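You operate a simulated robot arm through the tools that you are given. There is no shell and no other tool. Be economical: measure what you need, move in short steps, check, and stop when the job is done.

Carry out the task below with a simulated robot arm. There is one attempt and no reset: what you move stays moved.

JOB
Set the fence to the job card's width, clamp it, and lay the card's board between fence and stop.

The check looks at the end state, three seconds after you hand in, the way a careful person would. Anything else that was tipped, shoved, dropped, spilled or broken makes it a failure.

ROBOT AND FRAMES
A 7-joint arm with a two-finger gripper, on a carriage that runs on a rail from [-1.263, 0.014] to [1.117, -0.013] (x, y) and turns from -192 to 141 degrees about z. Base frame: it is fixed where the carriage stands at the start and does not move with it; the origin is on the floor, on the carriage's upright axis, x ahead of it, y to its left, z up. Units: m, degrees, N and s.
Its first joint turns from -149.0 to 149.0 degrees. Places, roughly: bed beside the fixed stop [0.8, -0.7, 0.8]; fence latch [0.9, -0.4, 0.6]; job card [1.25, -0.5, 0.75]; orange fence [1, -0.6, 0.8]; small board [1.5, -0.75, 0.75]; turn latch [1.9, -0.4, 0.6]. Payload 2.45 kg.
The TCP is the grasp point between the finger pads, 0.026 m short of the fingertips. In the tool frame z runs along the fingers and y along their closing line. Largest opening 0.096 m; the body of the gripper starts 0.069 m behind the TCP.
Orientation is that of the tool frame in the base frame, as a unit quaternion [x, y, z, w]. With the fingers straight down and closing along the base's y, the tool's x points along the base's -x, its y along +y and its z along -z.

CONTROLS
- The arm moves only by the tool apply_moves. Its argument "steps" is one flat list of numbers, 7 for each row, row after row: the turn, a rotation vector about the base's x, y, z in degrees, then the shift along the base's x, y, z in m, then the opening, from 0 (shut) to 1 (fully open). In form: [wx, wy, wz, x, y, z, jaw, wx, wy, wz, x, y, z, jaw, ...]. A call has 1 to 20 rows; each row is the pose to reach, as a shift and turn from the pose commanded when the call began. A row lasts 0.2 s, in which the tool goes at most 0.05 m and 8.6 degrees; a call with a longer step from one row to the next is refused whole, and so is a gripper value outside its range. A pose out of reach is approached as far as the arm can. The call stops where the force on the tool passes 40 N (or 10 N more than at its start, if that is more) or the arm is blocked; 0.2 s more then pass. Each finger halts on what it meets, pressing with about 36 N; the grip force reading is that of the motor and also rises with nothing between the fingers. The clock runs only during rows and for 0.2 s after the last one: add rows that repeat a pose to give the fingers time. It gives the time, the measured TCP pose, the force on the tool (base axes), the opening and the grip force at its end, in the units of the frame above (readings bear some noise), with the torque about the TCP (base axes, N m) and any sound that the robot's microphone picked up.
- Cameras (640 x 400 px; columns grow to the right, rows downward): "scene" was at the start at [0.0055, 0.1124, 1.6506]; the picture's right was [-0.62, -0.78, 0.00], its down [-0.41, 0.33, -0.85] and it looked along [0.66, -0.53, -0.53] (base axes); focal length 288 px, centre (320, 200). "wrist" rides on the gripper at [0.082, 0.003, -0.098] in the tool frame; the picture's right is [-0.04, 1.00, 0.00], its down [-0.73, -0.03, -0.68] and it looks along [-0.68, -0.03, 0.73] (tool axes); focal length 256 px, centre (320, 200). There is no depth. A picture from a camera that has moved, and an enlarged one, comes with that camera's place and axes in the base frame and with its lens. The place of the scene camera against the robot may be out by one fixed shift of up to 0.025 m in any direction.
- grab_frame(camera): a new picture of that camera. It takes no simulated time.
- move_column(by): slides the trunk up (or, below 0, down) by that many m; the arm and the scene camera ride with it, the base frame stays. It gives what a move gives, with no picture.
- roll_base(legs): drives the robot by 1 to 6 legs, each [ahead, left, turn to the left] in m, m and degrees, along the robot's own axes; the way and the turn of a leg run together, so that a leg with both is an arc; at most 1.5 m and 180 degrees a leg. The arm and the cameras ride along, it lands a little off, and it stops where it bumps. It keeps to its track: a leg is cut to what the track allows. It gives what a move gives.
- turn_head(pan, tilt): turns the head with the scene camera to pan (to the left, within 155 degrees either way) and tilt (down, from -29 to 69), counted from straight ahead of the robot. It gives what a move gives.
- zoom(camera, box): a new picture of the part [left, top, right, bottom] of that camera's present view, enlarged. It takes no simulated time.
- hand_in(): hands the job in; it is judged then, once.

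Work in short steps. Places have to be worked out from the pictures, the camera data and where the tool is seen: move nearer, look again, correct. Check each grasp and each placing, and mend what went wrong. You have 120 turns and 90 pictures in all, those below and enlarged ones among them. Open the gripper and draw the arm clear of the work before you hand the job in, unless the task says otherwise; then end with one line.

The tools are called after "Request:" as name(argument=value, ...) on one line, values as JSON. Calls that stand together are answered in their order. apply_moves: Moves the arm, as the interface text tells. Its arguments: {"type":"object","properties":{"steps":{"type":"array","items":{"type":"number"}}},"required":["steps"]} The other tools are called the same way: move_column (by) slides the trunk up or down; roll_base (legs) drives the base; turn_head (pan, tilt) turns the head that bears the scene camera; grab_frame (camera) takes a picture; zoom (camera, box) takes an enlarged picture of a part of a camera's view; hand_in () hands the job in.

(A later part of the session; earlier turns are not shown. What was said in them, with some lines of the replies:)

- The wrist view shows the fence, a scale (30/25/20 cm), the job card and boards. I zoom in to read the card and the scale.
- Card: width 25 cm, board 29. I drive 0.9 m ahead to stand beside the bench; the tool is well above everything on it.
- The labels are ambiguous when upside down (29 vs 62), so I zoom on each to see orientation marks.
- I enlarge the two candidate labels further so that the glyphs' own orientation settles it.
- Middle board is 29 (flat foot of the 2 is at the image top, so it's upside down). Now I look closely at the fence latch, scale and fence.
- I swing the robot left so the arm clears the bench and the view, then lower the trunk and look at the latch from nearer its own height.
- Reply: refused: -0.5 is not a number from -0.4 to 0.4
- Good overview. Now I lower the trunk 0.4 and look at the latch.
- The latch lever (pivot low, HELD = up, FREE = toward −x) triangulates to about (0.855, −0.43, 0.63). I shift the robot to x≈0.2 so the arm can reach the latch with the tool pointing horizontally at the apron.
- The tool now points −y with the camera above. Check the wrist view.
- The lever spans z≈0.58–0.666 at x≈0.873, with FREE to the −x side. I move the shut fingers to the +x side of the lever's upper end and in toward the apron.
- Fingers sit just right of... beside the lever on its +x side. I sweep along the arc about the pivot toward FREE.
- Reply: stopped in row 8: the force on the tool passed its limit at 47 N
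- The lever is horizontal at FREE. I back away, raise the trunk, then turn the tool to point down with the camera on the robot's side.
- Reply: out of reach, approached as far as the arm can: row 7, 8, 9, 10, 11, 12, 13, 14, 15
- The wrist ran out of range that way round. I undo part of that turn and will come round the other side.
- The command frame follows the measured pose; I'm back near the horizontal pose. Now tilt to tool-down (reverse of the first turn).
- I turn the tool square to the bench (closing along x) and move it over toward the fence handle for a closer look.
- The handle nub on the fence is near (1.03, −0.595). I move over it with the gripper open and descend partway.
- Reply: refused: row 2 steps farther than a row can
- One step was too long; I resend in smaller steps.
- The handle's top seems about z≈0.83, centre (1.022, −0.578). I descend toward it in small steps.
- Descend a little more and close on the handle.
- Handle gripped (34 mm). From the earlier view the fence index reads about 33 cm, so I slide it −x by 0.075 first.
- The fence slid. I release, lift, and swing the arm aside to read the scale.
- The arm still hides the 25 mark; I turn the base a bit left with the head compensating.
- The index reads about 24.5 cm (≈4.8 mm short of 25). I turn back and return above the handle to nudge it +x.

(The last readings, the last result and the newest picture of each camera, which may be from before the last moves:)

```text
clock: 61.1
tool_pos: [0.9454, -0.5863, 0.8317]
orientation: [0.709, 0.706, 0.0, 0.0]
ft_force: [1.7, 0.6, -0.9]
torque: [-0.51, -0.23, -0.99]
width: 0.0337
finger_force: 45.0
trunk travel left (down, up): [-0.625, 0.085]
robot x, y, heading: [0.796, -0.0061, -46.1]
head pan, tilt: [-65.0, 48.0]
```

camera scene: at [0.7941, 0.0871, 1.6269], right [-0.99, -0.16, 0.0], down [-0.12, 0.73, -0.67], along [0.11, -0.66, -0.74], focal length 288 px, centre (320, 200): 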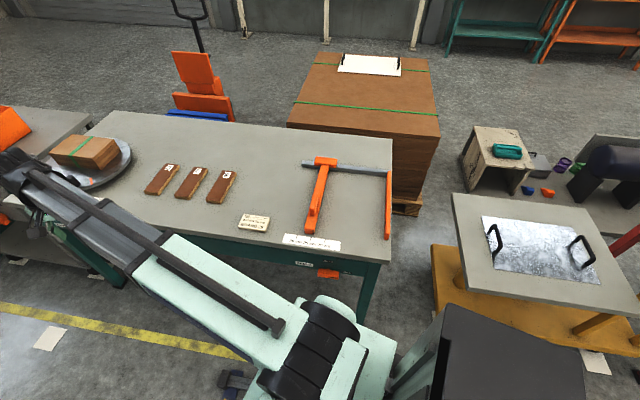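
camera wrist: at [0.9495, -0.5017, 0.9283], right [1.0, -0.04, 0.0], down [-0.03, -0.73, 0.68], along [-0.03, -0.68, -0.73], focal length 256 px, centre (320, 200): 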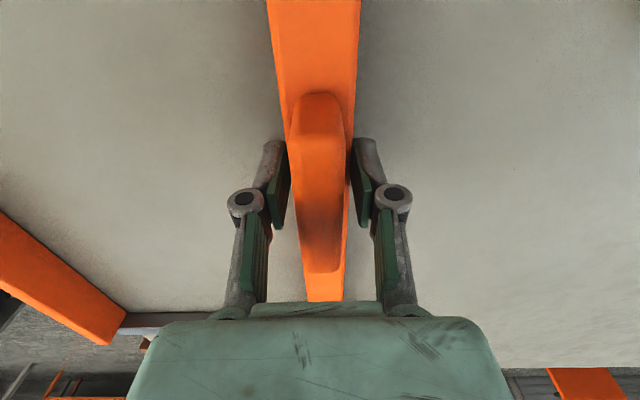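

Gripped again; move +x about 5 mm, then release, lift and look again.

Request:
apply_moves(steps=[0, 0, 0, 0.002, 0, 0, 0.1, 0, 0, 0, 0.004, 0, 0, 0.1, 0, 0, 0, 0.0053, 0, 0, 0.1, 0, 0, 0, 0.0053, 0, 0, 0.1, 0, 0, 0, 0.0053, 0, 0, 0.1])

Request:
apply_moves(steps=[0, 0, 0, 0, 0, 0, 0.4, 0, 0, 0, 0, 0, 0, 0.7, 0, 0, 0, 0, 0, 0, 0.75, 0, 0, 0, 0, 0, 0.03, 0.75, 0, 0, 0, 0, 0, 0.07, 0.75, 0, 0, 0, 0.03, 0, 0.11, 0.75, 0, 0, 0, 0.06, 0, 0.15, 0.75, 0, 0, 0, 0.1, 0, 0.17, 0.75, 0, 0, 0, 0.15, 0, 0.17, 0.75, 0, 0, 0, 0.2, 0, 0.17, 0.75, 0, 0, 0, 0.25, 0, 0.17, 0.75, 0, 0, 0, 0.3, 0, 0.17, 0.75, 0, 0, 0, 0.35, 0, 0.17, 0.75])

Request:
roll_base(legs=[[0, 0, 30]])

Request:
zoom(camera="scene", box=[280, 215, 350, 258])

Request:
zoom(camera="scene", box=[330, 200, 400, 243])

```text
clock: 62.3
tool_pos: [0.9514, -0.5847, 0.8319]
orientation: [0.709, 0.706, 0.0, 0.0]
ft_force: [-2.6, -3.7, 0.7]
torque: [0.1, 0.3, -1.02]
width: 0.0336
finger_force: 45.5
trunk travel left (down, up): [-0.625, 0.085]
robot x, y, heading: [0.7986, -0.0091, -46.1]
head pan, tilt: [-65.0, 48.0]
```

```text
clock: 65.1
tool_pos: [1.3029, -0.5855, 1.0035]
orientation: [0.708, 0.706, 0.0, 0.0]
ft_force: [-0.3, 0.6, 0.1]
torque: [-0.01, 0.0, 0.0]
width: 0.0721
finger_force: 0.0
trunk travel left (down, up): [-0.625, 0.085]
robot x, y, heading: [0.7984, -0.0099, -46.5]
head pan, tilt: [-65.0, 48.0]
```

```text
clock: 67.0
tool_pos: [1.5238, -0.2547, 1.0036]
orientation: [0.5, 0.866, -0.001, 0.0]
ft_force: [0.4, -0.1, 0.4]
torque: [-0.02, -0.02, 0.02]
width: 0.0718
finger_force: 0.1
trunk travel left (down, up): [-0.625, 0.085]
robot x, y, heading: [0.7976, -0.0117, -15.9]
head pan, tilt: [-65.0, 48.0]
```

```text
9.14 times, centred on (315, 236) of scene
camera zoom: at [0.7947, 0.087, 1.6269], right [-0.99, -0.16, 0.0], down [-0.12, 0.73, -0.67], along [0.1, -0.66, -0.74], focal length 2631 px, centre (366, -134)
```

zoom: 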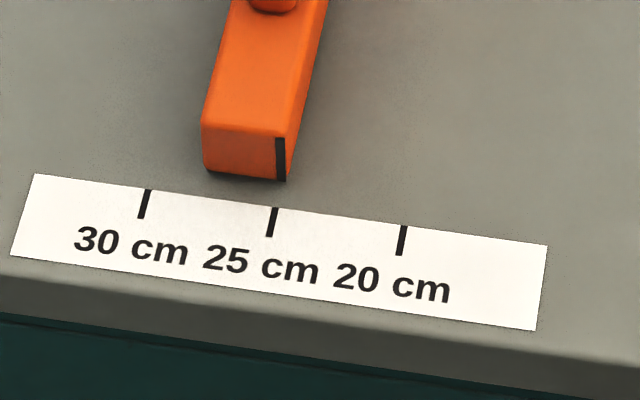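

```text
9.14 times, centred on (365, 222) of scene
camera zoom: at [0.7947, 0.087, 1.6269], right [-0.99, -0.16, 0.0], down [-0.12, 0.73, -0.67], along [0.1, -0.66, -0.74], focal length 2631 px, centre (-91, 3)
```

zoom: 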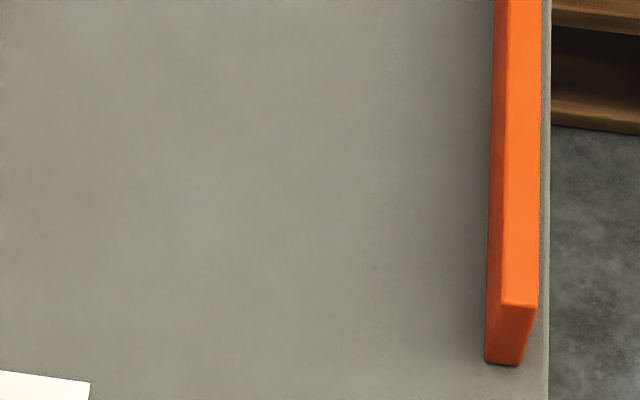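

Index is now aligned with the 25 tick to within a fraction of a millimetre. Now I go back to the latch: turn the base, drive to x≈0.2, and lower the trunk.

Request:
roll_base(legs=[[0, 0, 60], [-0.432, 0.416, 0]])

Request:
apply_moves(steps=[0, 0, 7.4, 0.04, -0.02, 0.01, 0, 0, 0, 14.8, 0.08, -0.05, 0.02, 0, 0, 0, 22.2, 0.12, -0.08, 0.04, 0, 0, 0, 29.6, 0.16, -0.1, 0.05, 0, 0, 0, 37, 0.2, -0.13, 0.06, 0, 0, 0, 44, 0.24, -0.16, 0.08, 0, 0, 0, 44, 0.27, -0.19, 0.08, 0, 0, 0, 44, 0.29, -0.21, 0.08, 0])

Request:
move_column(by=-0.4)

```text
clock: 73.1
tool_pos: [0.767, 0.5006, 1.0034]
orientation: [0.002, 1.0, 0.0, 0.0]
ft_force: [-0.2, 0.3, -0.4]
torque: [-0.01, -0.01, 0.04]
width: 0.072
finger_force: 0.1
trunk travel left (down, up): [-0.625, 0.085]
robot x, y, heading: [0.1901, -0.003, 43.5]
head pan, tilt: [-65.0, 48.0]
```

```text
refused: row 2 steps farther than a row can; nothing moved
```

```text
clock: 76.9
tool_pos: [0.7679, 0.5015, 0.6028]
orientation: [0.001, 1.0, 0.0, 0.0]
ft_force: [-0.2, -0.1, -0.1]
torque: [0.04, 0.01, 0.0]
width: 0.0719
finger_force: 0.1
trunk travel left (down, up): [-0.225, 0.485]
robot x, y, heading: [0.1893, -0.0017, 44.1]
head pan, tilt: [-65.0, 48.0]
```

Resend the repositioning with smaller steps.

Request:
apply_moves(steps=[0, 0, 7.4, 0.03, -0.02, 0.01, 0, 0, 0, 14.8, 0.06, -0.04, 0.02, 0, 0, 0, 22.2, 0.09, -0.06, 0.03, 0, 0, 0, 29.6, 0.12, -0.08, 0.04, 0, 0, 0, 37, 0.15, -0.1, 0.05, 0, 0, 0, 44, 0.18, -0.12, 0.06, 0, 0, 0, 44, 0.21, -0.14, 0.07, 0, 0, 0, 44, 0.24, -0.16, 0.08, 0, 0, 0, 44, 0.27, -0.18, 0.08, 0, 0, 0, 44, 0.29, -0.2, 0.08, 0, 0, 0, 44, 0.29, -0.2, 0.08, 0])

Request:
apply_moves(steps=[-5.29, 2.25, 2.25, -0.01, -0.02, 0, 0, -10.6, 4.5, 4.5, -0.02, -0.05, 0, 0, -15.9, 6.75, 6.75, -0.03, -0.08, 0, 0, -21.2, 9, 9, -0.05, -0.11, 0, 0, -26.5, 11.25, 11.25, -0.06, -0.14, 0, 0, -31.8, 13.5, 13.5, -0.08, -0.17, 0, 0, -37.1, 15.75, 15.75, -0.1, -0.2, 0, 0, -42.4, 18, 18, -0.12, -0.23, 0, 0, -47.6, 20.25, 20.25, -0.14, -0.25, 0, 0, -52.9, 22.5, 22.5, -0.16, -0.28, 0, 0, -58.2, 24.75, 24.75, -0.18, -0.31, 0, 0, -63.5, 27, 27, -0.2, -0.34, 0, 0, -68.8, 29.25, 29.25, -0.22, -0.37, 0, 0, -74.1, 31.5, 31.5, -0.22, -0.4, 0, 0, -79.4, 33.75, 33.75, -0.23, -0.42, 0, 0, -84.7, 36, 36, -0.23, -0.45, 0, 0, -84.7, 36, 36, -0.23, -0.45, 0, 0])

Request:
grab_frame(camera="wrist")

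```text
clock: 79.3
tool_pos: [1.0562, 0.3014, 0.6835]
orientation: [-0.373, 0.928, 0.0, 0.0]
ft_force: [1.1, 0.3, -0.1]
torque: [-0.03, 0.01, 0.0]
width: 0.0
finger_force: 28.5
trunk travel left (down, up): [-0.225, 0.485]
robot x, y, heading: [0.1909, -0.0023, 43.4]
head pan, tilt: [-65.0, 48.0]
```

```text
clock: 82.9
tool_pos: [0.8287, -0.1505, 0.6836]
orientation: [0.499, -0.5, 0.501, 0.5]
ft_force: [0.1, 0.4, -0.3]
torque: [0.01, 0.01, -0.01]
width: 0.0001
finger_force: 29.0
trunk travel left (down, up): [-0.225, 0.485]
robot x, y, heading: [0.1889, -0.0002, 43.8]
head pan, tilt: [-65.0, 48.0]
```

```text
52 pictures are left
camera wrist: at [0.8224, -0.0514, 0.7656], right [-1.0, 0.0, -0.04], down [0.03, 0.68, -0.73], along [0.03, -0.74, -0.68], focal length 256 px, centre (320, 200)
```

wrist: 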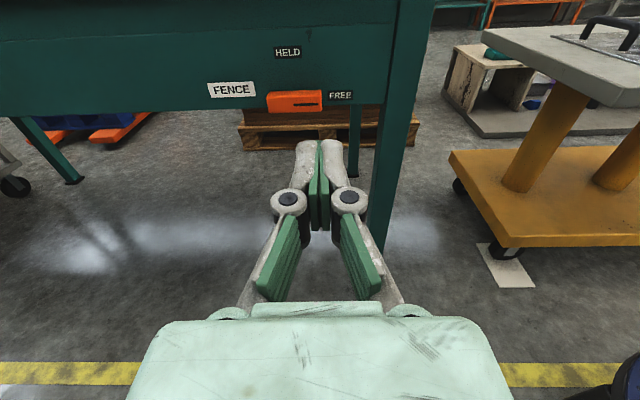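

The lever lies at FREE. I go beneath it with the shut fingers, move in, and look.

Request:
apply_moves(steps=[0, 0, 0, 0.002, -0.02, -0.03, 0, 0, 0, 0, 0.005, -0.04, -0.07, 0, 0, 0, 0, 0.007, -0.06, -0.11, 0, 0, 0, 0, 0.007, -0.1, -0.118, 0, 0, 0, 0, 0.007, -0.145, -0.118, 0, 0, 0, 0, 0.007, -0.19, -0.118, 0, 0, 0, 0, 0.007, -0.23, -0.118, 0, 0, 0, 0, 0.007, -0.268, -0.118, 0, 0, 0, 0, 0.007, -0.268, -0.118, 0])

Request:
grab_frame(camera="wrist")

```text
clock: 84.9
tool_pos: [0.8324, -0.4171, 0.5638]
orientation: [0.499, -0.501, 0.501, 0.5]
ft_force: [0.3, 0.0, 0.4]
torque: [0.02, -0.01, -0.01]
width: 0.0002
finger_force: 28.6
trunk travel left (down, up): [-0.225, 0.485]
robot x, y, heading: [0.1893, -0.0016, 43.8]
head pan, tilt: [-65.0, 48.0]
```

```text
51 pictures are left
camera wrist: at [0.8269, -0.3187, 0.6452], right [-1.0, 0.0, -0.04], down [0.03, 0.68, -0.73], along [0.03, -0.73, -0.68], focal length 256 px, centre (320, 200)
```

wrist: 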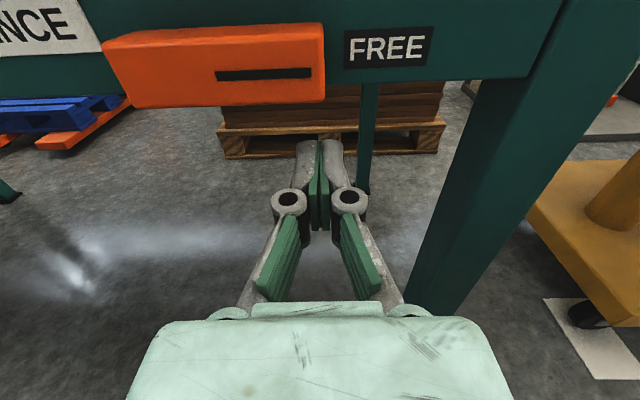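

The fingertips are just under the lever's free end. I sweep up along the arc to turn it back to HELD.

Request:
apply_moves(steps=[0, 0, 0, 0.007, 0, 0.01, 0, 0, 0, 0, 0.007, 0, 0.022, 0, 0, 0, 0, -0.001, 0, 0.035, 0, 0, 0, 0, -0.005, 0, 0.05, 0, 0, 0, 0, -0.0025, 0, 0.0656, 0, 0, 0, 0, 0.0047, 0, 0.079, 0, 0, 0, 0, 0.01, 0, 0.085, 0, 0, 0, 0, 0.013, 0, 0.0875, 0, 0, 0, 0, 0.016, 0, 0.0885, 0])

Request:
grab_frame(camera="wrist")

```text
clock: 86.9
tool_pos: [0.8454, -0.4169, 0.6538]
orientation: [-0.499, 0.502, -0.5, -0.5]
ft_force: [-17.9, 6.4, -9.1]
torque: [0.05, 0.14, 0.0]
width: 0.0
finger_force: 28.4
trunk travel left (down, up): [-0.225, 0.485]
robot x, y, heading: [0.1917, -0.0007, 43.5]
head pan, tilt: [-65.0, 48.0]
```

```text
50 pictures are left
camera wrist: at [0.8425, -0.3189, 0.7353], right [-1.0, 0.0, -0.04], down [0.03, 0.68, -0.73], along [0.03, -0.73, -0.68], focal length 256 px, centre (320, 200)
```

wrist: 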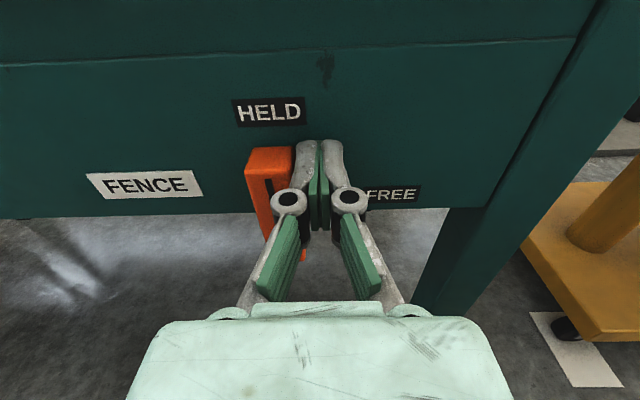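

The lever is up at HELD with ~18 N at the stop. I press slightly further to seat it, then retreat and look.

Request:
apply_moves(steps=[0, 0, 0, 0.003, 0, 0, 0, 0, 0, 0, 0.006, 0, 0, 0])

Request:
apply_moves(steps=[0, 0, 0, -0.008, 0, 0, 0, 0, 0, 0, -0.015, 0.02, 0, 0, 0, 0, 0, -0.015, 0.06, 0, 0, 0, 0, 0, -0.015, 0.11, 0, 0, 0, 0, 0, -0.015, 0.16, 0, 0, 0, 0, 0, -0.015, 0.21, 0, 0, 0, 0, 0, -0.015, 0.25, 0, 0])

Request:
grab_frame(camera="wrist")

```text
clock: 87.4
tool_pos: [0.8451, -0.417, 0.6526]
orientation: [-0.496, 0.505, -0.497, -0.502]
ft_force: [-6.8, 2.6, -1.7]
torque: [-0.03, 0.05, -0.01]
width: 0.0
finger_force: 28.3
trunk travel left (down, up): [-0.225, 0.485]
robot x, y, heading: [0.1863, 0.0004, 43.5]
head pan, tilt: [-65.0, 48.0]
stopped in row 2: the force on the tool passed its limit at 43 N (the readings are from after the stop); the commanded pose is now the measured one
```

```text
clock: 89.0
tool_pos: [0.8342, -0.1692, 0.652]
orientation: [-0.497, 0.504, -0.498, -0.502]
ft_force: [0.3, 0.2, 0.4]
torque: [0.0, 0.01, 0.0]
width: 0.0
finger_force: 28.9
trunk travel left (down, up): [-0.225, 0.485]
robot x, y, heading: [0.1908, -0.0025, 43.6]
head pan, tilt: [-65.0, 48.0]
```

```text
49 pictures are left
camera wrist: at [0.83, -0.0711, 0.7342], right [-1.0, 0.01, -0.04], down [0.04, 0.68, -0.73], along [0.02, -0.73, -0.68], focal length 256 px, centre (320, 200)
```

wrist: 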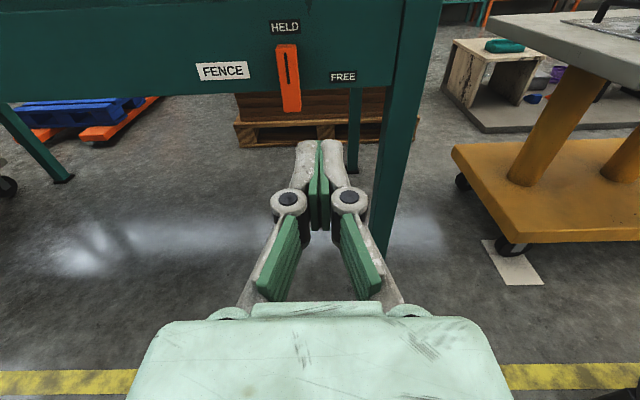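

Lever is upright at HELD. I raise the trunk, tilt the tool down, and drive to x≈1.1 facing the bench for the board.

Request:
move_column(by=0.4)

Request:
apply_moves(steps=[6.5, -2.8, -2.8, 0, 0, 0, 0, 13, -5.5, -5.5, 0, 0, 0, 0, 19.5, -8.3, -8.3, 0, 0, 0, 0, 26, -11, -11, 0, 0, 0, 0, 32.6, -13.8, -13.8, 0, 0, 0, 0, 39, -16.6, -16.6, 0, 0, 0, 0, 45.6, -19.4, -19.4, 0, 0, 0, 0, 52, -22, -22, 0, 0, 0, 0, 58.6, -25, -25, 0, 0, 0, 0, 65, -27.7, -27.7, 0, 0, 0, 0, 71.7, -30.5, -30.5, 0, 0, 0, 0, 78, -33.2, -33.2, 0, 0, 0, 0, 84.7, -36, -36, 0, 0, 0, 0, 84.7, -36, -36, 0, 0, 0, 0])

Request:
roll_base(legs=[[0.655, -0.63, 0], [0, 0, -90]])

Request:
turn_head(pan=-45, tilt=45)

Request:
grab_frame(camera="scene")

```text
clock: 92.9
tool_pos: [0.8328, -0.1695, 1.0522]
orientation: [-0.498, 0.503, -0.498, -0.502]
ft_force: [-0.6, -0.1, 0.2]
torque: [-0.01, 0.0, 0.02]
width: 0.0001
finger_force: 28.1
trunk travel left (down, up): [-0.625, 0.085]
robot x, y, heading: [0.1909, -0.0049, 43.9]
head pan, tilt: [-65.0, 48.0]
```

```text
clock: 95.9
tool_pos: [0.834, -0.168, 1.0525]
orientation: [-0.373, 0.928, 0.007, -0.001]
ft_force: [0.4, 0.3, 0.5]
torque: [0.05, -0.02, 0.0]
width: 0.0
finger_force: 28.2
trunk travel left (down, up): [-0.625, 0.085]
robot x, y, heading: [0.1887, 0.0005, 43.6]
head pan, tilt: [-65.0, 48.0]
```

```text
clock: 104.5
tool_pos: [0.9127, -0.6548, 1.0523]
orientation: [0.401, 0.916, 0.005, 0.003]
ft_force: [0.2, 0.4, 0.1]
torque: [0.01, 0.0, -0.01]
width: 0.0
finger_force: 28.4
trunk travel left (down, up): [-0.625, 0.085]
robot x, y, heading: [1.0935, -0.0099, -47.5]
head pan, tilt: [-65.0, 48.0]
```

```text
clock: 105.3
tool_pos: [0.9125, -0.6543, 1.0517]
orientation: [0.403, 0.915, 0.005, 0.003]
ft_force: [-0.7, -0.2, -0.5]
torque: [0.0, 0.04, 0.02]
width: 0.0
finger_force: 28.7
trunk travel left (down, up): [-0.625, 0.085]
robot x, y, heading: [1.0934, -0.0115, -47.6]
head pan, tilt: [-45.0, 45.0]
```

```text
48 pictures are left
camera scene: at [1.1655, 0.0524, 1.631], right [-1.0, 0.04, 0.0], down [0.03, 0.71, -0.71], along [-0.03, -0.71, -0.71], focal length 288 px, centre (320, 200)
```

scene: 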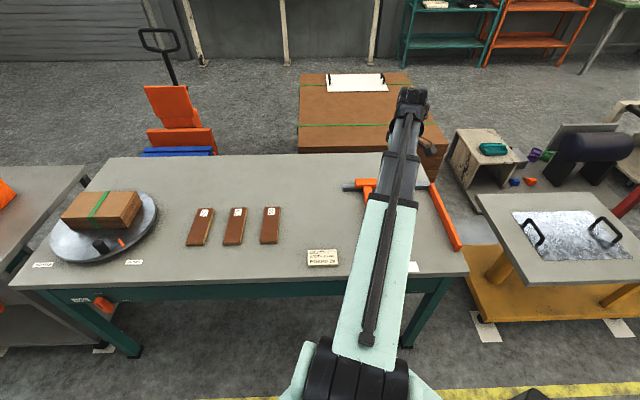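

I square the tool again and carry it over the middle board (29).

Request:
apply_moves(steps=[-0.1, 0.1, -7, 0.04, 0, 0, 0, -0.2, 0.2, -14, 0.08, 0, 0, 0.1, -0.3, 0.3, -21, 0.12, 0.01, 0, 0.2, -0.4, 0.4, -28, 0.16, 0.01, 0, 0.3, -0.5, 0.5, -35, 0.2, 0.02, 0, 0.4, -0.5, 0.5, -42.5, 0.24, 0.02, 0, 0.5, -0.5, 0.5, -42.5, 0.285, 0.02, 0, 0.6, -0.5, 0.5, -42.5, 0.33, 0.03, 0, 0.7, -0.5, 0.5, -42.5, 0.375, 0.03, 0, 0.8, -0.5, 0.5, -42.5, 0.42, 0.04, 0, 0.8, -0.5, 0.5, -42.5, 0.465, 0.04, 0, 0.8, -0.5, 0.5, -42.5, 0.51, 0.03, -0.01, 0.8, -0.5, 0.5, -42.5, 0.548, 0.02, -0.03, 0.8, -0.5, 0.5, -42.5, 0.548, 0.01, -0.05, 0.8])

Request:
grab_frame(camera="wrist")

```text
clock: 108.3
tool_pos: [1.4619, -0.6447, 1.0005]
orientation: [0.707, 0.707, -0.002, 0.002]
ft_force: [-0.7, 0.7, 0.2]
torque: [-0.01, 0.01, -0.02]
width: 0.0769
finger_force: 0.0
trunk travel left (down, up): [-0.625, 0.085]
robot x, y, heading: [1.0944, -0.0105, -47.4]
head pan, tilt: [-45.0, 45.0]
```

```text
47 pictures are left
camera wrist: at [1.4649, -0.5622, 1.0986], right [1.0, -0.04, 0.0], down [-0.03, -0.73, 0.68], along [-0.03, -0.68, -0.73], focal length 256 px, centre (320, 200)
```

wrist: 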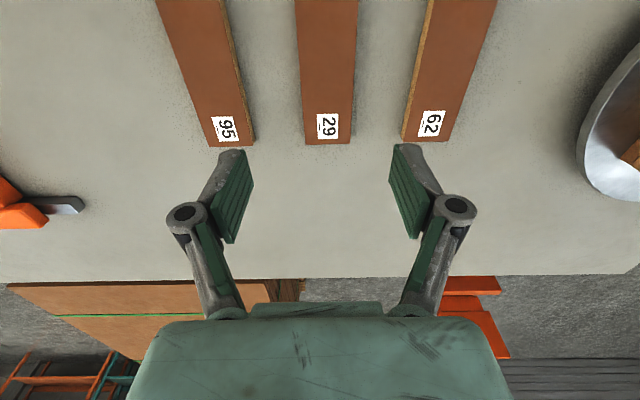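

The middle board, centre about (1.469, −0.65), carries 29. I open wide and descend over it.

Request:
apply_moves(steps=[0, 0, 0, 0.007, -0.005, -0.03, 0.95, 0, 0, 0, 0.007, -0.005, -0.07, 0.95, 0, 0, 0, 0.007, -0.005, -0.11, 0.95, 0, 0, 0, 0.007, -0.005, -0.145, 0.95, 0, 0, 0, 0.007, -0.005, -0.165, 0.95, 0, 0, 0, 0.007, -0.005, -0.165, 0.95])

Request:
grab_frame(camera="wrist")

Request:
zoom(camera="scene", box=[160, 170, 340, 290])

```text
clock: 109.7
tool_pos: [1.4696, -0.6486, 0.8342]
orientation: [0.707, 0.707, -0.003, 0.002]
ft_force: [0.3, -0.2, 0.3]
torque: [-0.01, 0.02, -0.02]
width: 0.0909
finger_force: 0.1
trunk travel left (down, up): [-0.625, 0.085]
robot x, y, heading: [1.0923, -0.0132, -47.3]
head pan, tilt: [-45.0, 45.0]
```

```text
46 pictures are left
camera wrist: at [1.471, -0.5669, 0.9335], right [1.0, -0.04, 0.0], down [-0.03, -0.73, 0.68], along [-0.03, -0.68, -0.73], focal length 256 px, centre (320, 200)
```

wrist: 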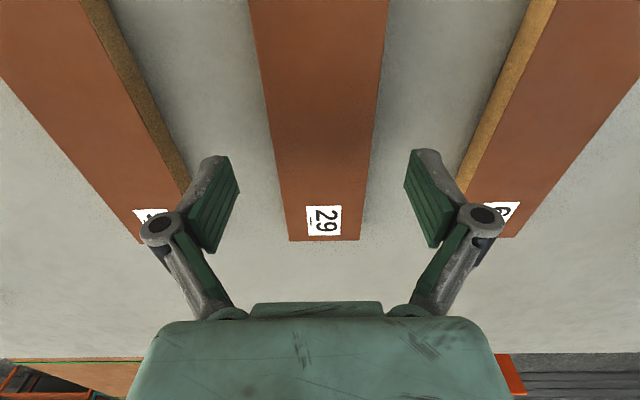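

```text
3.33 times, centred on (250, 230) of scene
camera zoom: at [1.1656, 0.0524, 1.6311], right [-1.0, 0.04, 0.0], down [0.03, 0.71, -0.71], along [-0.03, -0.71, -0.71], focal length 959 px, centre (553, 100)
```

zoom: 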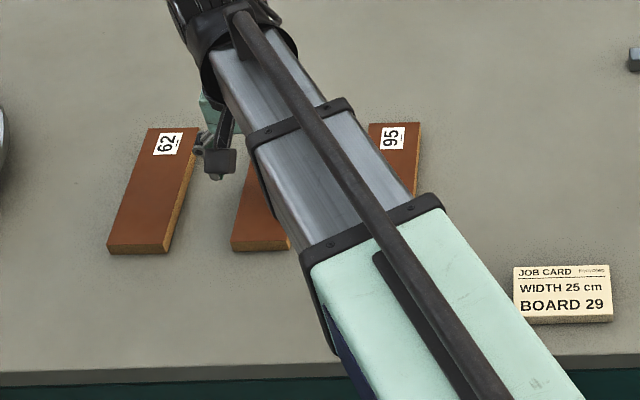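

The board's top is at about z≈0.805; fingertips are just above that. Go down 17 mm and close.

Request:
apply_moves(steps=[0, 0, 0, 0, 0, -0.009, 0.95, 0, 0, 0, 0, 0, -0.018, 0.95, 0, 0, 0, 0, 0, -0.018, 0.95, 0, 0, 0, 0, 0, -0.018, 0.7, 0, 0, 0, 0, 0, -0.018, 0.5, 0, 0, 0, 0, 0, -0.018, 0.4, 0, 0, 0, 0, 0, -0.018, 0.4])

```text
clock: 111.1
tool_pos: [1.4649, -0.6486, 0.824]
orientation: [0.708, 0.706, -0.004, 0.003]
ft_force: [-6.0, 1.3, 28.4]
torque: [0.29, 0.11, 0.07]
width: 0.0058
finger_force: 28.4
trunk travel left (down, up): [-0.625, 0.085]
robot x, y, heading: [1.0951, -0.0091, -47.6]
head pan, tilt: [-45.0, 45.0]
stopped in row 7: the force on the tool passed its limit at 46 N (the readings are from after the stop); the commanded pose is now the measured one
```

Width reads 6 mm with an upward force — the fingers slid over the board's top. Take a look before moving.

Request:
grab_frame(camera="wrist")

Request:
zoom(camera="scene", box=[160, 170, 340, 290])

```text
44 pictures are left
camera wrist: at [1.4674, -0.5659, 0.9205], right [1.0, -0.04, 0.0], down [-0.03, -0.73, 0.69], along [-0.03, -0.69, -0.73], focal length 256 px, centre (320, 200)
```

wrist: 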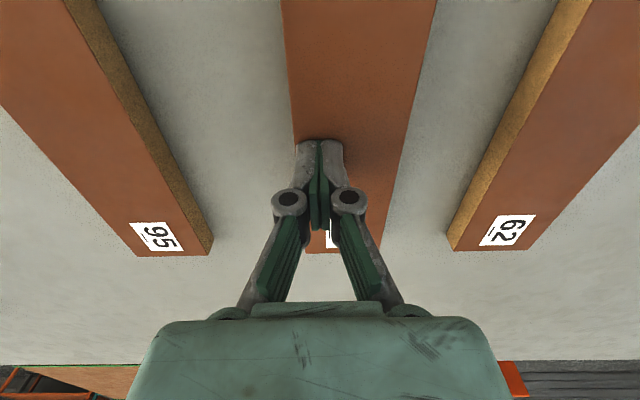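

```text
3.33 times, centred on (250, 230) of scene
camera zoom: at [1.1631, 0.0545, 1.6312], right [-1.0, 0.04, 0.0], down [0.03, 0.71, -0.71], along [-0.03, -0.71, -0.71], focal length 959 px, centre (553, 100)
```

zoom: 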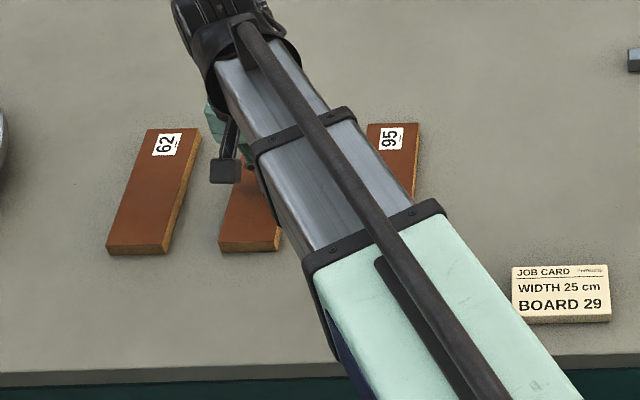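

The fingertips slid on top and nudged the board ~1 cm in +x; it lies flat still. Lift, reopen, recentre at x≈1.480, and descend lower this time.

Request:
apply_moves(steps=[0, 0, 0, 0, 0, 0.03, 0.1, 0, 0, 0, 0.005, 0, 0.05, 0.4, 0, 0, 0, 0.015, 0, 0.05, 0.7, 0, 0, 0, 0.015, 0, 0.05, 0.95, 0, 0, 0, 0.015, 0, 0.05, 0.95, 0, 0, 0, 0.015, 0, 0.02, 0.95, 0, 0, 0, 0.015, 0, 0, 0.95, 0, 0, 0, 0.015, 0, -0.008, 0.95, 0, 0, 0, 0.015, 0, -0.014, 0.95, 0, 0, 0, 0.015, 0, -0.014, 0.95])

Request:
grab_frame(camera="wrist")

```text
clock: 113.3
tool_pos: [1.4827, -0.6495, 0.8051]
orientation: [0.707, 0.707, -0.003, 0.003]
ft_force: [0.3, 0.6, -0.7]
torque: [0.0, -0.01, 0.03]
width: 0.0911
finger_force: 0.1
trunk travel left (down, up): [-0.625, 0.085]
robot x, y, heading: [1.0959, -0.0139, -47.6]
head pan, tilt: [-45.0, 45.0]
```

```text
42 pictures are left
camera wrist: at [1.4854, -0.5675, 0.9027], right [1.0, -0.04, 0.0], down [-0.03, -0.73, 0.68], along [-0.03, -0.68, -0.73], focal length 256 px, centre (320, 200)
```

wrist: 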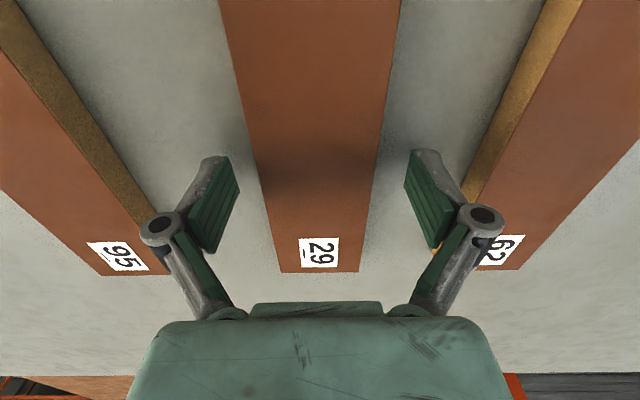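

No contact yet at TCP 0.805. I step down 2 mm at a time to feel for the table.

Request:
apply_moves(steps=[0, 0, 0, 0, 0, -0.002, 0.95, 0, 0, 0, 0, 0, -0.004, 0.95, 0, 0, 0, 0, 0, -0.006, 0.95, 0, 0, 0, 0, 0, -0.008, 0.95])

```text
clock: 114.3
tool_pos: [1.4823, -0.6497, 0.7969]
orientation: [0.707, 0.707, -0.002, 0.003]
ft_force: [-0.3, -0.4, 0.4]
torque: [0.01, -0.01, -0.01]
width: 0.0913
finger_force: 0.1
trunk travel left (down, up): [-0.625, 0.085]
robot x, y, heading: [1.0969, -0.0128, -47.6]
head pan, tilt: [-45.0, 45.0]
```

Tips are now ~25 mm below the board's top with no table contact. Close slowly.

Request:
apply_moves(steps=[0, 0, 0, 0, 0, 0, 0.8, 0, 0, 0, 0, 0, 0, 0.7, 0, 0, 0, 0, 0, 0, 0.6, 0, 0, 0, 0, 0, 0, 0.5, 0, 0, 0, 0, 0, 0, 0.45, 0, 0, 0, 0, 0, 0, 0.45])

Request:
grab_frame(camera="wrist")

```text
clock: 115.1
tool_pos: [1.4815, -0.6484, 0.8019]
orientation: [0.707, 0.707, -0.005, 0.006]
ft_force: [-2.3, 2.9, 27.2]
torque: [0.42, 0.51, -0.06]
width: 0.0598
finger_force: 45.3
trunk travel left (down, up): [-0.625, 0.085]
robot x, y, heading: [1.0954, -0.011, -47.5]
head pan, tilt: [-45.0, 45.0]
stopped in row 3: the force on the tool passed its limit at 66 N (the readings are from after the stop); the commanded pose is now the measured one
```

```text
41 pictures are left
camera wrist: at [1.4834, -0.5663, 0.9003], right [1.0, -0.04, 0.0], down [-0.03, -0.72, 0.69], along [-0.03, -0.69, -0.72], focal length 256 px, centre (320, 200)
```

wrist: 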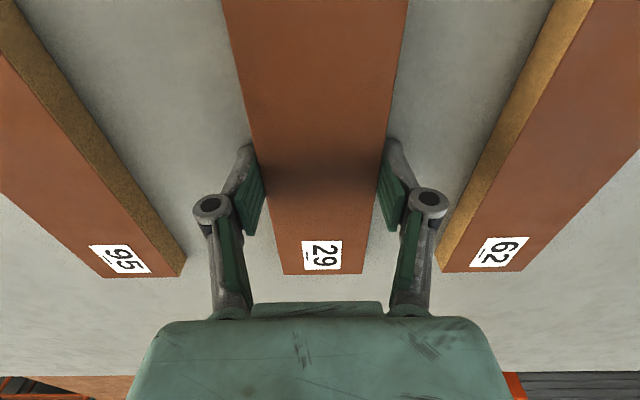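

The tips touched the bench as they closed; width 60 mm with 45 N shows the board held. I ease up and close firmly.

Request:
apply_moves(steps=[0, 0, 0, 0, 0, 0.002, 0.5, 0, 0, 0, 0, 0, 0.003, 0.45, 0, 0, 0, 0, 0, 0.003, 0.45, 0, 0, 0, 0, 0, 0.01, 0.45, 0, 0, 0, 0, 0, 0.02, 0.45, 0, 0, 0, 0, 0, 0.03, 0.45])

Request:
grab_frame(camera="wrist")

```text
clock: 116.5
tool_pos: [1.4817, -0.6525, 0.8299]
orientation: [0.707, 0.707, -0.003, 0.003]
ft_force: [0.1, 0.2, -1.1]
torque: [0.02, 0.01, 0.01]
width: 0.0593
finger_force: 35.8
trunk travel left (down, up): [-0.625, 0.085]
robot x, y, heading: [1.0952, -0.0141, -47.6]
head pan, tilt: [-45.0, 45.0]
```

```text
40 pictures are left
camera wrist: at [1.4846, -0.5693, 0.9272], right [1.0, -0.04, 0.0], down [-0.03, -0.73, 0.69], along [-0.03, -0.69, -0.73], focal length 256 px, centre (320, 200)
```

wrist: 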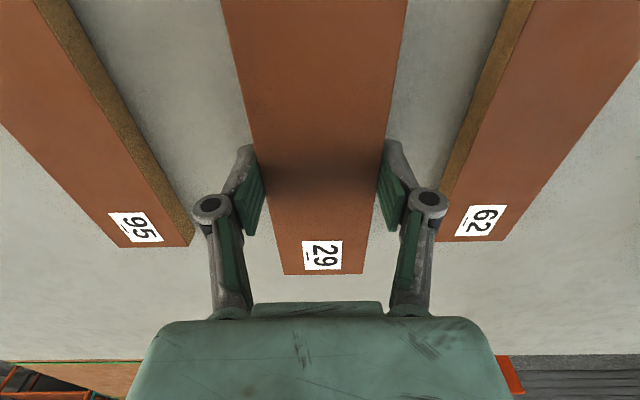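

The board is lifted. I raise it further and carry it over the fence to the middle of the bed.

Request:
apply_moves(steps=[0, 0, 0, 0, 0, 0.04, 0.45, 0, 0, 0, 0, 0, 0.08, 0.45, 0, 0, 0, -0.03, 0, 0.11, 0.45, 0, 0, 0, -0.075, 0, 0.12, 0.45, 0, 0, 0, -0.12, 0, 0.12, 0.45, 0, 0, 0, -0.165, 0, 0.12, 0.45, 0, 0, 0, -0.21, 0, 0.12, 0.45, 0, 0, 0, -0.255, 0, 0.12, 0.45, 0, 0, 0, -0.3, 0, 0.12, 0.45, 0, 0, 0, -0.345, 0, 0.12, 0.45, 0, 0, 0, -0.39, 0, 0.12, 0.45, 0, 0, 0, -0.435, 0, 0.12, 0.45, 0, 0, 0, -0.48, 0, 0.12, 0.45, 0, 0, 0, -0.525, 0, 0.12, 0.45, 0, 0, 0, -0.57, 0, 0.12, 0.45, 0, 0, 0, -0.615, 0, 0.12, 0.45, 0, 0, 0, -0.655, 0, 0.12, 0.45, 0, 0, 0, -0.675, -0.005, 0.12, 0.45, 0, 0, 0, -0.675, -0.005, 0.12, 0.45])

Request:
grab_frame(camera="wrist")

Request:
grab_frame(camera="scene")

```text
clock: 120.5
tool_pos: [0.8076, -0.6554, 0.9519]
orientation: [0.707, 0.707, -0.004, 0.003]
ft_force: [-1.1, -1.5, -0.8]
torque: [0.0, 0.02, 0.02]
width: 0.0592
finger_force: 35.3
trunk travel left (down, up): [-0.625, 0.085]
robot x, y, heading: [1.0946, -0.0142, -47.6]
head pan, tilt: [-45.0, 45.0]
```

```text
39 pictures are left
camera wrist: at [0.809, -0.5726, 1.0484], right [1.0, -0.04, 0.0], down [-0.03, -0.73, 0.69], along [-0.03, -0.69, -0.73], focal length 256 px, centre (320, 200)
```

wrist: 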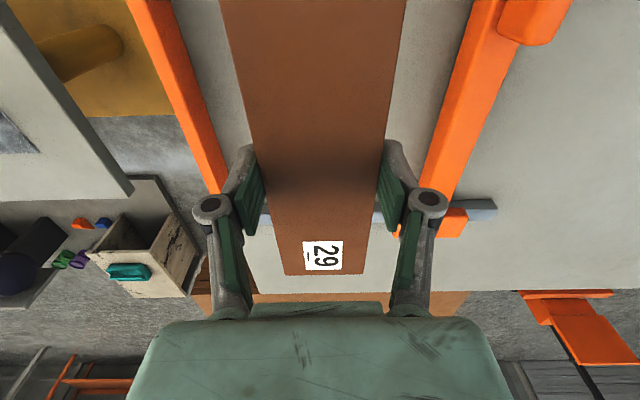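

```text
38 pictures are left
camera scene: at [1.1654, 0.0522, 1.6311], right [-1.0, 0.04, 0.0], down [0.03, 0.71, -0.71], along [-0.03, -0.71, -0.71], focal length 288 px, centre (320, 200)
```

scene: 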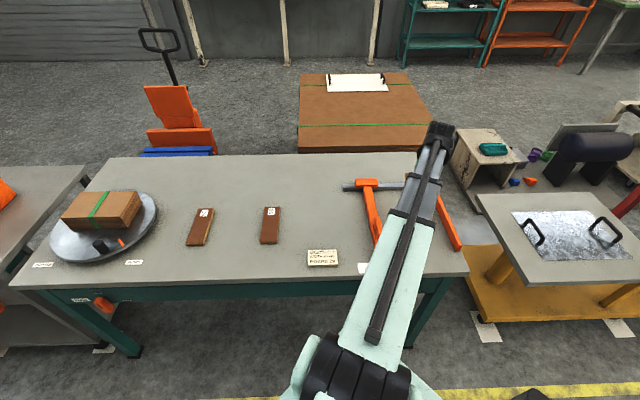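

The board is centred between fence and stop. I lower it to just above the bed.

Request:
apply_moves(steps=[0, 0, 0, 0, 0, -0.04, 0.45, 0, 0, 0, 0, 0, -0.08, 0.45, 0, 0, 0, 0, 0, -0.11, 0.45, 0, 0, 0, 0, 0, -0.13, 0.45, 0, 0, 0, 0, 0, -0.138, 0.45, 0, 0, 0, 0, 0, -0.142, 0.45, 0, 0, 0, 0, 0, -0.145, 0.45, 0, 0, 0, 0, 0, -0.147, 0.45, 0, 0, 0, 0, 0, -0.147, 0.45])

Request:
grab_frame(camera="wrist")

```text
clock: 122.5
tool_pos: [0.8079, -0.6557, 0.8029]
orientation: [0.707, 0.707, -0.003, 0.003]
ft_force: [-0.2, 0.4, -1.4]
torque: [-0.01, 0.0, 0.0]
width: 0.0593
finger_force: 35.7
trunk travel left (down, up): [-0.625, 0.085]
robot x, y, heading: [1.0969, -0.0152, -47.4]
head pan, tilt: [-45.0, 45.0]
```

```text
37 pictures are left
camera wrist: at [0.8101, -0.5731, 0.9008], right [1.0, -0.04, 0.0], down [-0.03, -0.73, 0.69], along [-0.03, -0.69, -0.73], focal length 256 px, centre (320, 200)
```

wrist: 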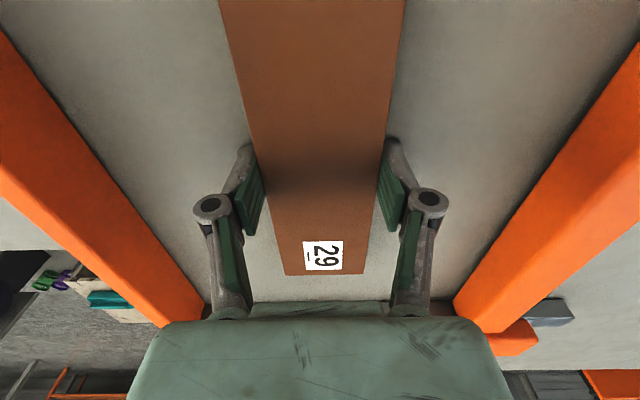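

No contact yet; I step down a few more millimetres until a light contact.

Request:
apply_moves(steps=[0, 0, 0, 0, 0, -0.001, 0.45, 0, 0, 0, 0, 0, -0.002, 0.45])

Request:
apply_moves(steps=[0, 0, 0, 0, 0, -0.001, 0.45, 0, 0, 0, 0, 0, -0.002, 0.45])

```text
clock: 123.1
tool_pos: [0.8081, -0.6546, 0.8036]
orientation: [0.707, 0.707, -0.005, 0.005]
ft_force: [1.3, -0.9, 11.2]
torque: [0.15, 0.02, -0.02]
width: 0.059
finger_force: 35.7
trunk travel left (down, up): [-0.625, 0.085]
robot x, y, heading: [1.0914, -0.0114, -47.7]
head pan, tilt: [-45.0, 45.0]
```

```text
clock: 123.8
tool_pos: [0.8085, -0.6558, 0.8008]
orientation: [0.707, 0.707, -0.006, 0.006]
ft_force: [1.4, 1.0, 22.0]
torque: [0.61, -0.34, 0.04]
width: 0.0589
finger_force: 35.8
trunk travel left (down, up): [-0.625, 0.085]
robot x, y, heading: [1.0942, -0.0131, -47.4]
head pan, tilt: [-45.0, 45.0]
stopped in row 2: the force on the tool passed its limit at 42 N (the readings are from after the stop); the commanded pose is now the measured one
```

Contact with the bed. I ease up slightly, open, lift away, and clear the view.

Request:
apply_moves(steps=[0, 0, 0, 0, 0, 0.001, 0.55, 0, 0, 0, 0, 0, 0.003, 0.65, 0, 0, 0, 0, 0, 0.005, 0.8, 0, 0, 0, 0, 0, 0.008, 0.95, 0, 0, 0, 0, 0, 0.01, 0.95, 0, 0, 0, 0, 0, 0.03, 0.95, 0, 0, 0, 0, 0, 0.07, 0.95, 0, 0, 0, 0, 0, 0.11, 0.95, 0, 0, 0, 0, 0, 0.15, 0.95, 0, 0, 0, 0, 0, 0.2, 0.95, 0, 0, 0, 0.02, 0, 0.23, 0.95])

Request:
grab_frame(camera="wrist")

```text
clock: 126.2
tool_pos: [0.8264, -0.6562, 1.0306]
orientation: [0.707, 0.707, -0.005, 0.005]
ft_force: [-0.5, -0.8, 0.4]
torque: [-0.03, 0.0, -0.02]
width: 0.0912
finger_force: 0.0
trunk travel left (down, up): [-0.625, 0.085]
robot x, y, heading: [1.0972, -0.0132, -47.6]
head pan, tilt: [-45.0, 45.0]
```

```text
36 pictures are left
camera wrist: at [0.83, -0.5736, 1.1284], right [1.0, -0.04, 0.0], down [-0.03, -0.72, 0.69], along [-0.03, -0.69, -0.72], focal length 256 px, centre (320, 200)
```

wrist: 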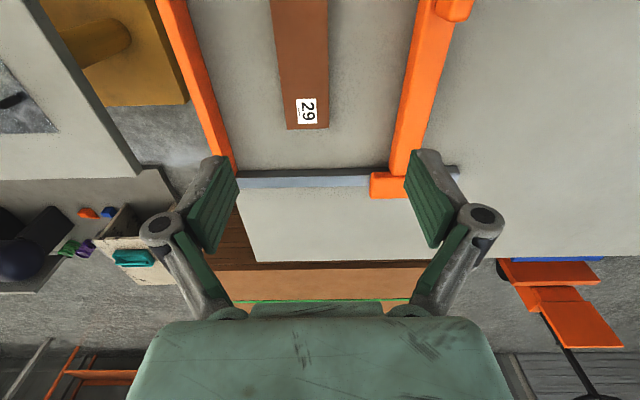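

Board 29 lies flat between fence and stop. I swing the arm away and check the scale and latch once more.

Request:
roll_base(legs=[[0, 0, 80]])

Request:
turn_head(pan=-135, tilt=45)

Request:
grab_frame(camera="scene")

```text
clock: 130.0
tool_pos: [1.6758, -0.3957, 1.0311]
orientation: [0.095, 0.995, 0.0, 0.007]
ft_force: [0.3, -0.1, -0.7]
torque: [0.0, -0.03, 0.0]
width: 0.0908
finger_force: 0.1
trunk travel left (down, up): [-0.625, 0.085]
robot x, y, heading: [1.0951, -0.0122, 31.4]
head pan, tilt: [-45.0, 45.0]
```

```text
clock: 131.6
tool_pos: [1.6765, -0.3965, 1.0305]
orientation: [0.095, 0.995, -0.001, 0.006]
ft_force: [-0.3, 0.1, 0.1]
torque: [-0.04, -0.02, -0.01]
width: 0.0911
finger_force: 0.1
trunk travel left (down, up): [-0.625, 0.085]
robot x, y, heading: [1.0939, -0.0108, 31.8]
head pan, tilt: [-135.0, 45.0]
```

```text
35 pictures are left
camera scene: at [0.9279, 0.028, 1.6311], right [-0.97, 0.23, 0.0], down [0.16, 0.69, -0.71], along [-0.16, -0.69, -0.71], focal length 288 px, centre (320, 200)
```

scene: 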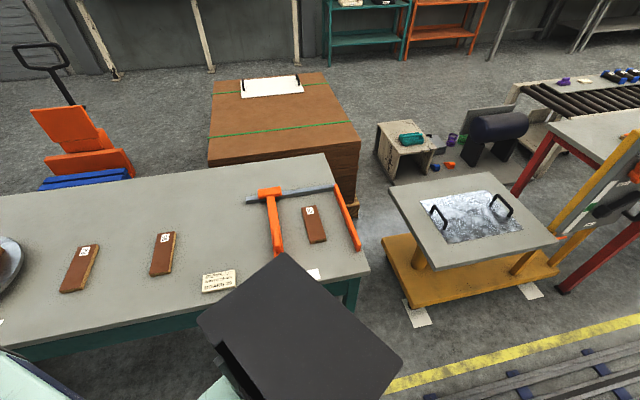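

The robot's own trunk hides the scale; I move to x≈0.5 and turn further left for a clear view.

Request:
roll_base(legs=[[0, 0, 25], [-0.33, 0.5, 0]])

Request:
turn_head(pan=-115, tilt=45)

Request:
grab_frame(camera="scene")

```text
clock: 136.3
tool_pos: [1.1813, -0.1029, 1.0305]
orientation: [-0.126, 0.992, 0.001, 0.006]
ft_force: [0.0, 0.1, 0.4]
torque: [0.03, -0.01, -0.02]
width: 0.0912
finger_force: 0.1
trunk travel left (down, up): [-0.625, 0.085]
robot x, y, heading: [0.4926, -0.007, 57.0]
head pan, tilt: [-135.0, 45.0]
```

```text
clock: 137.1
tool_pos: [1.1811, -0.1034, 1.0304]
orientation: [-0.126, 0.992, 0.002, 0.008]
ft_force: [-0.4, -0.4, 0.2]
torque: [-0.02, 0.01, -0.02]
width: 0.0912
finger_force: 0.0
trunk travel left (down, up): [-0.625, 0.085]
robot x, y, heading: [0.4937, -0.0016, 57.1]
head pan, tilt: [-115.0, 45.0]
```

```text
34 pictures are left
camera scene: at [0.3478, -0.0215, 1.6311], right [-0.85, -0.53, 0.0], down [-0.37, 0.6, -0.71], along [0.37, -0.6, -0.71], focal length 288 px, centre (320, 200)
```

scene: 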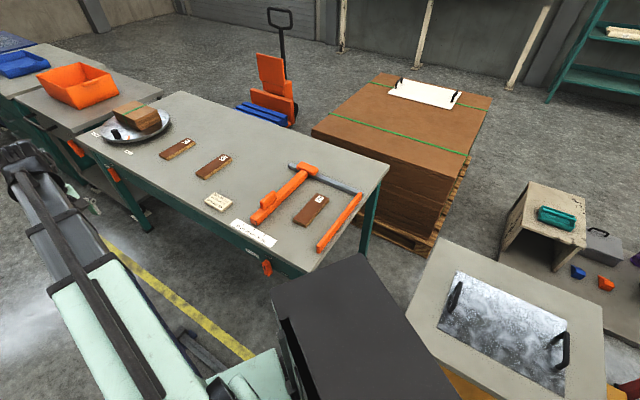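

Request:
zoom(camera="scene", box=[225, 200, 305, 250])

Request:
zoom(camera="scene", box=[200, 150, 380, 280])

```text
8.00 times, centred on (265, 225) of scene
camera zoom: at [0.3478, -0.0215, 1.6311], right [-0.85, -0.53, 0.0], down [-0.37, 0.6, -0.71], along [0.37, -0.6, -0.71], focal length 2302 px, centre (760, 0)
```

zoom: 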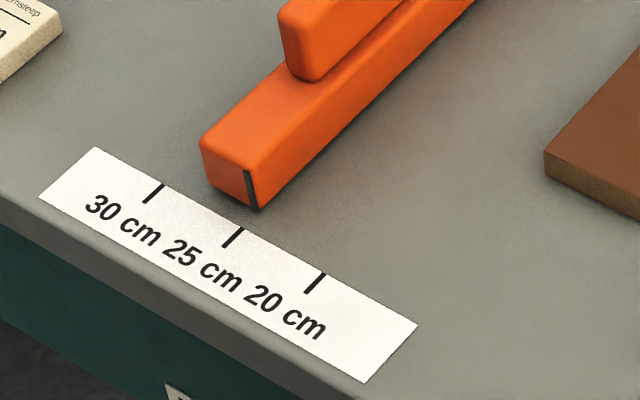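

```text
3.08 times, centred on (290, 215) of scene
camera zoom: at [0.3478, -0.0215, 1.6311], right [-0.85, -0.53, 0.0], down [-0.37, 0.6, -0.71], along [0.37, -0.6, -0.71], focal length 885 px, centre (412, 154)
```

zoom: 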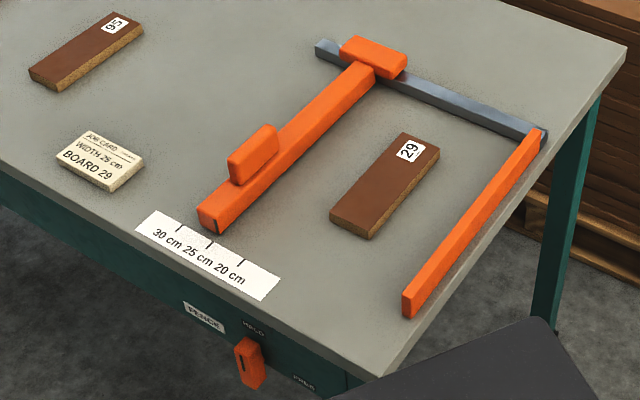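

From this oblique view the index appears slightly off because of parallax (mark is a few mm above the bed). I move so the camera looks straight along the bench's y at the fence front.

Request:
roll_base(legs=[[0.31, -0.478, 0], [0, 0, -32]])

Request:
turn_head(pan=-115, tilt=55)

Request:
grab_frame(camera="scene")

```text
clock: 141.9
tool_pos: [1.5997, -0.4552, 1.0291]
orientation: [0.147, 0.989, -0.001, 0.007]
ft_force: [0.1, 0.2, 0.3]
torque: [0.0, -0.01, 0.03]
width: 0.091
finger_force: 0.1
trunk travel left (down, up): [-0.625, 0.085]
robot x, y, heading: [1.0619, -0.015, 25.5]
head pan, tilt: [-115.0, 45.0]
```

```text
clock: 142.7
tool_pos: [1.5991, -0.4541, 1.0309]
orientation: [0.147, 0.989, -0.001, 0.007]
ft_force: [-0.2, -0.1, 0.0]
torque: [0.0, 0.02, -0.01]
width: 0.0911
finger_force: 0.1
trunk travel left (down, up): [-0.625, 0.085]
robot x, y, heading: [1.0626, -0.0092, 25.3]
head pan, tilt: [-115.0, 55.0]
```

```text
31 pictures are left
camera scene: at [0.9288, 0.0481, 1.6177], right [-1.0, -0.01, 0.0], down [-0.01, 0.82, -0.57], along [0.0, -0.57, -0.82], focal length 288 px, centre (320, 200)
```

scene: 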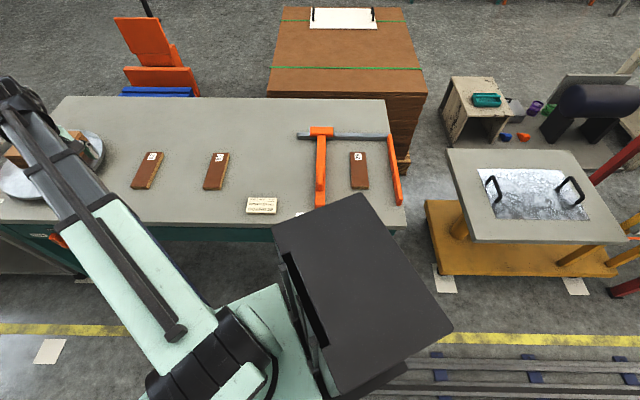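

The robot's rear box just hides the scale; turn the base right by 20° and compensate with the head.

Request:
roll_base(legs=[[0, 0, -22]])

Request:
turn_head(pan=-95, tilt=50)

Request:
grab_frame(camera="scene")

```text
clock: 144.2
tool_pos: [1.3954, -0.6242, 1.0307]
orientation: [0.333, 0.943, -0.003, 0.006]
ft_force: [-0.2, 0.1, -0.2]
torque: [-0.01, 0.02, 0.01]
width: 0.0914
finger_force: 0.1
trunk travel left (down, up): [-0.625, 0.085]
robot x, y, heading: [1.0599, -0.0095, 3.5]
head pan, tilt: [-115.0, 55.0]
```

```text
clock: 145.0
tool_pos: [1.3959, -0.6244, 1.0302]
orientation: [0.333, 0.943, -0.003, 0.007]
ft_force: [0.0, 0.3, 0.5]
torque: [-0.02, 0.03, 0.04]
width: 0.0911
finger_force: 0.1
trunk travel left (down, up): [-0.625, 0.085]
robot x, y, heading: [1.0646, -0.0165, 3.7]
head pan, tilt: [-95.0, 50.0]
```

```text
30 pictures are left
camera scene: at [0.9844, 0.0759, 1.6241], right [-1.0, 0.03, 0.0], down [0.02, 0.77, -0.64], along [-0.02, -0.64, -0.77], focal length 288 px, centre (320, 200)
```

scene: 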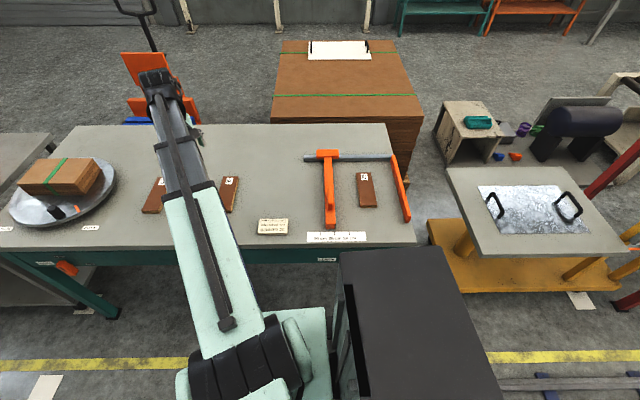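

Request:
zoom(camera="scene", box=[305, 212, 369, 252])

Request:
zoom(camera="scene", box=[315, 200, 415, 250])

```text
10.00 times, centred on (337, 232) of scene
camera zoom: at [0.9844, 0.0759, 1.6241], right [-1.0, 0.03, 0.0], down [0.02, 0.77, -0.64], along [-0.02, -0.64, -0.77], focal length 2878 px, centre (150, -120)
```

zoom: 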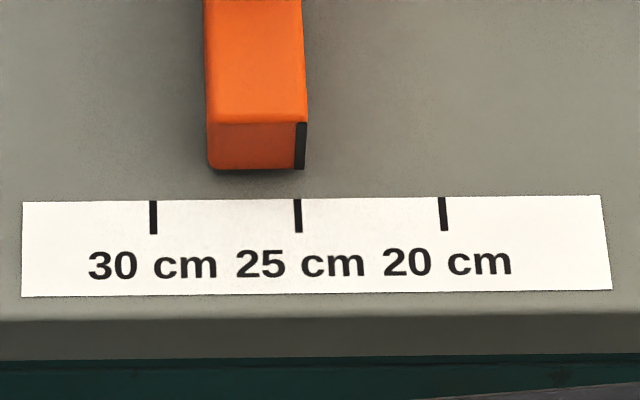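

```text
6.40 times, centred on (365, 225) of scene
camera zoom: at [0.9844, 0.0759, 1.6241], right [-1.0, 0.03, 0.0], down [0.02, 0.77, -0.64], along [-0.02, -0.64, -0.77], focal length 1842 px, centre (32, 40)
```

zoom: 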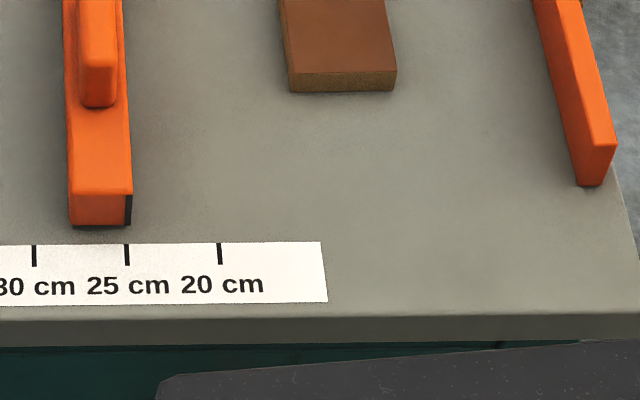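

Seen square-on, the index is within ~1 mm of 25, and the measured gap between fence face and stop is ≈25.05 cm. The latch is at HELD and the board lies flat. I swing the arm off the bench and hand in.

Request:
roll_base(legs=[[0, 0, 60]])

Request:
hand_in()

```text
clock: 148.1
tool_pos: [1.7589, -0.0145, 1.0308]
orientation: [-0.194, 0.981, 0.002, 0.006]
ft_force: [0.3, 0.4, 0.9]
torque: [-0.02, -0.03, -0.01]
width: 0.0908
finger_force: 0.0
trunk travel left (down, up): [-0.625, 0.085]
robot x, y, heading: [1.0621, -0.0128, 64.8]
head pan, tilt: [-95.0, 50.0]
```

```text
The job is handed in.
```

The job is handed in: the fence is set to 25 cm (within about 1 mm by the camera views), its latch is back at HELD, and board 29 lies flat between fence and stop, with the arm clear of the bench.
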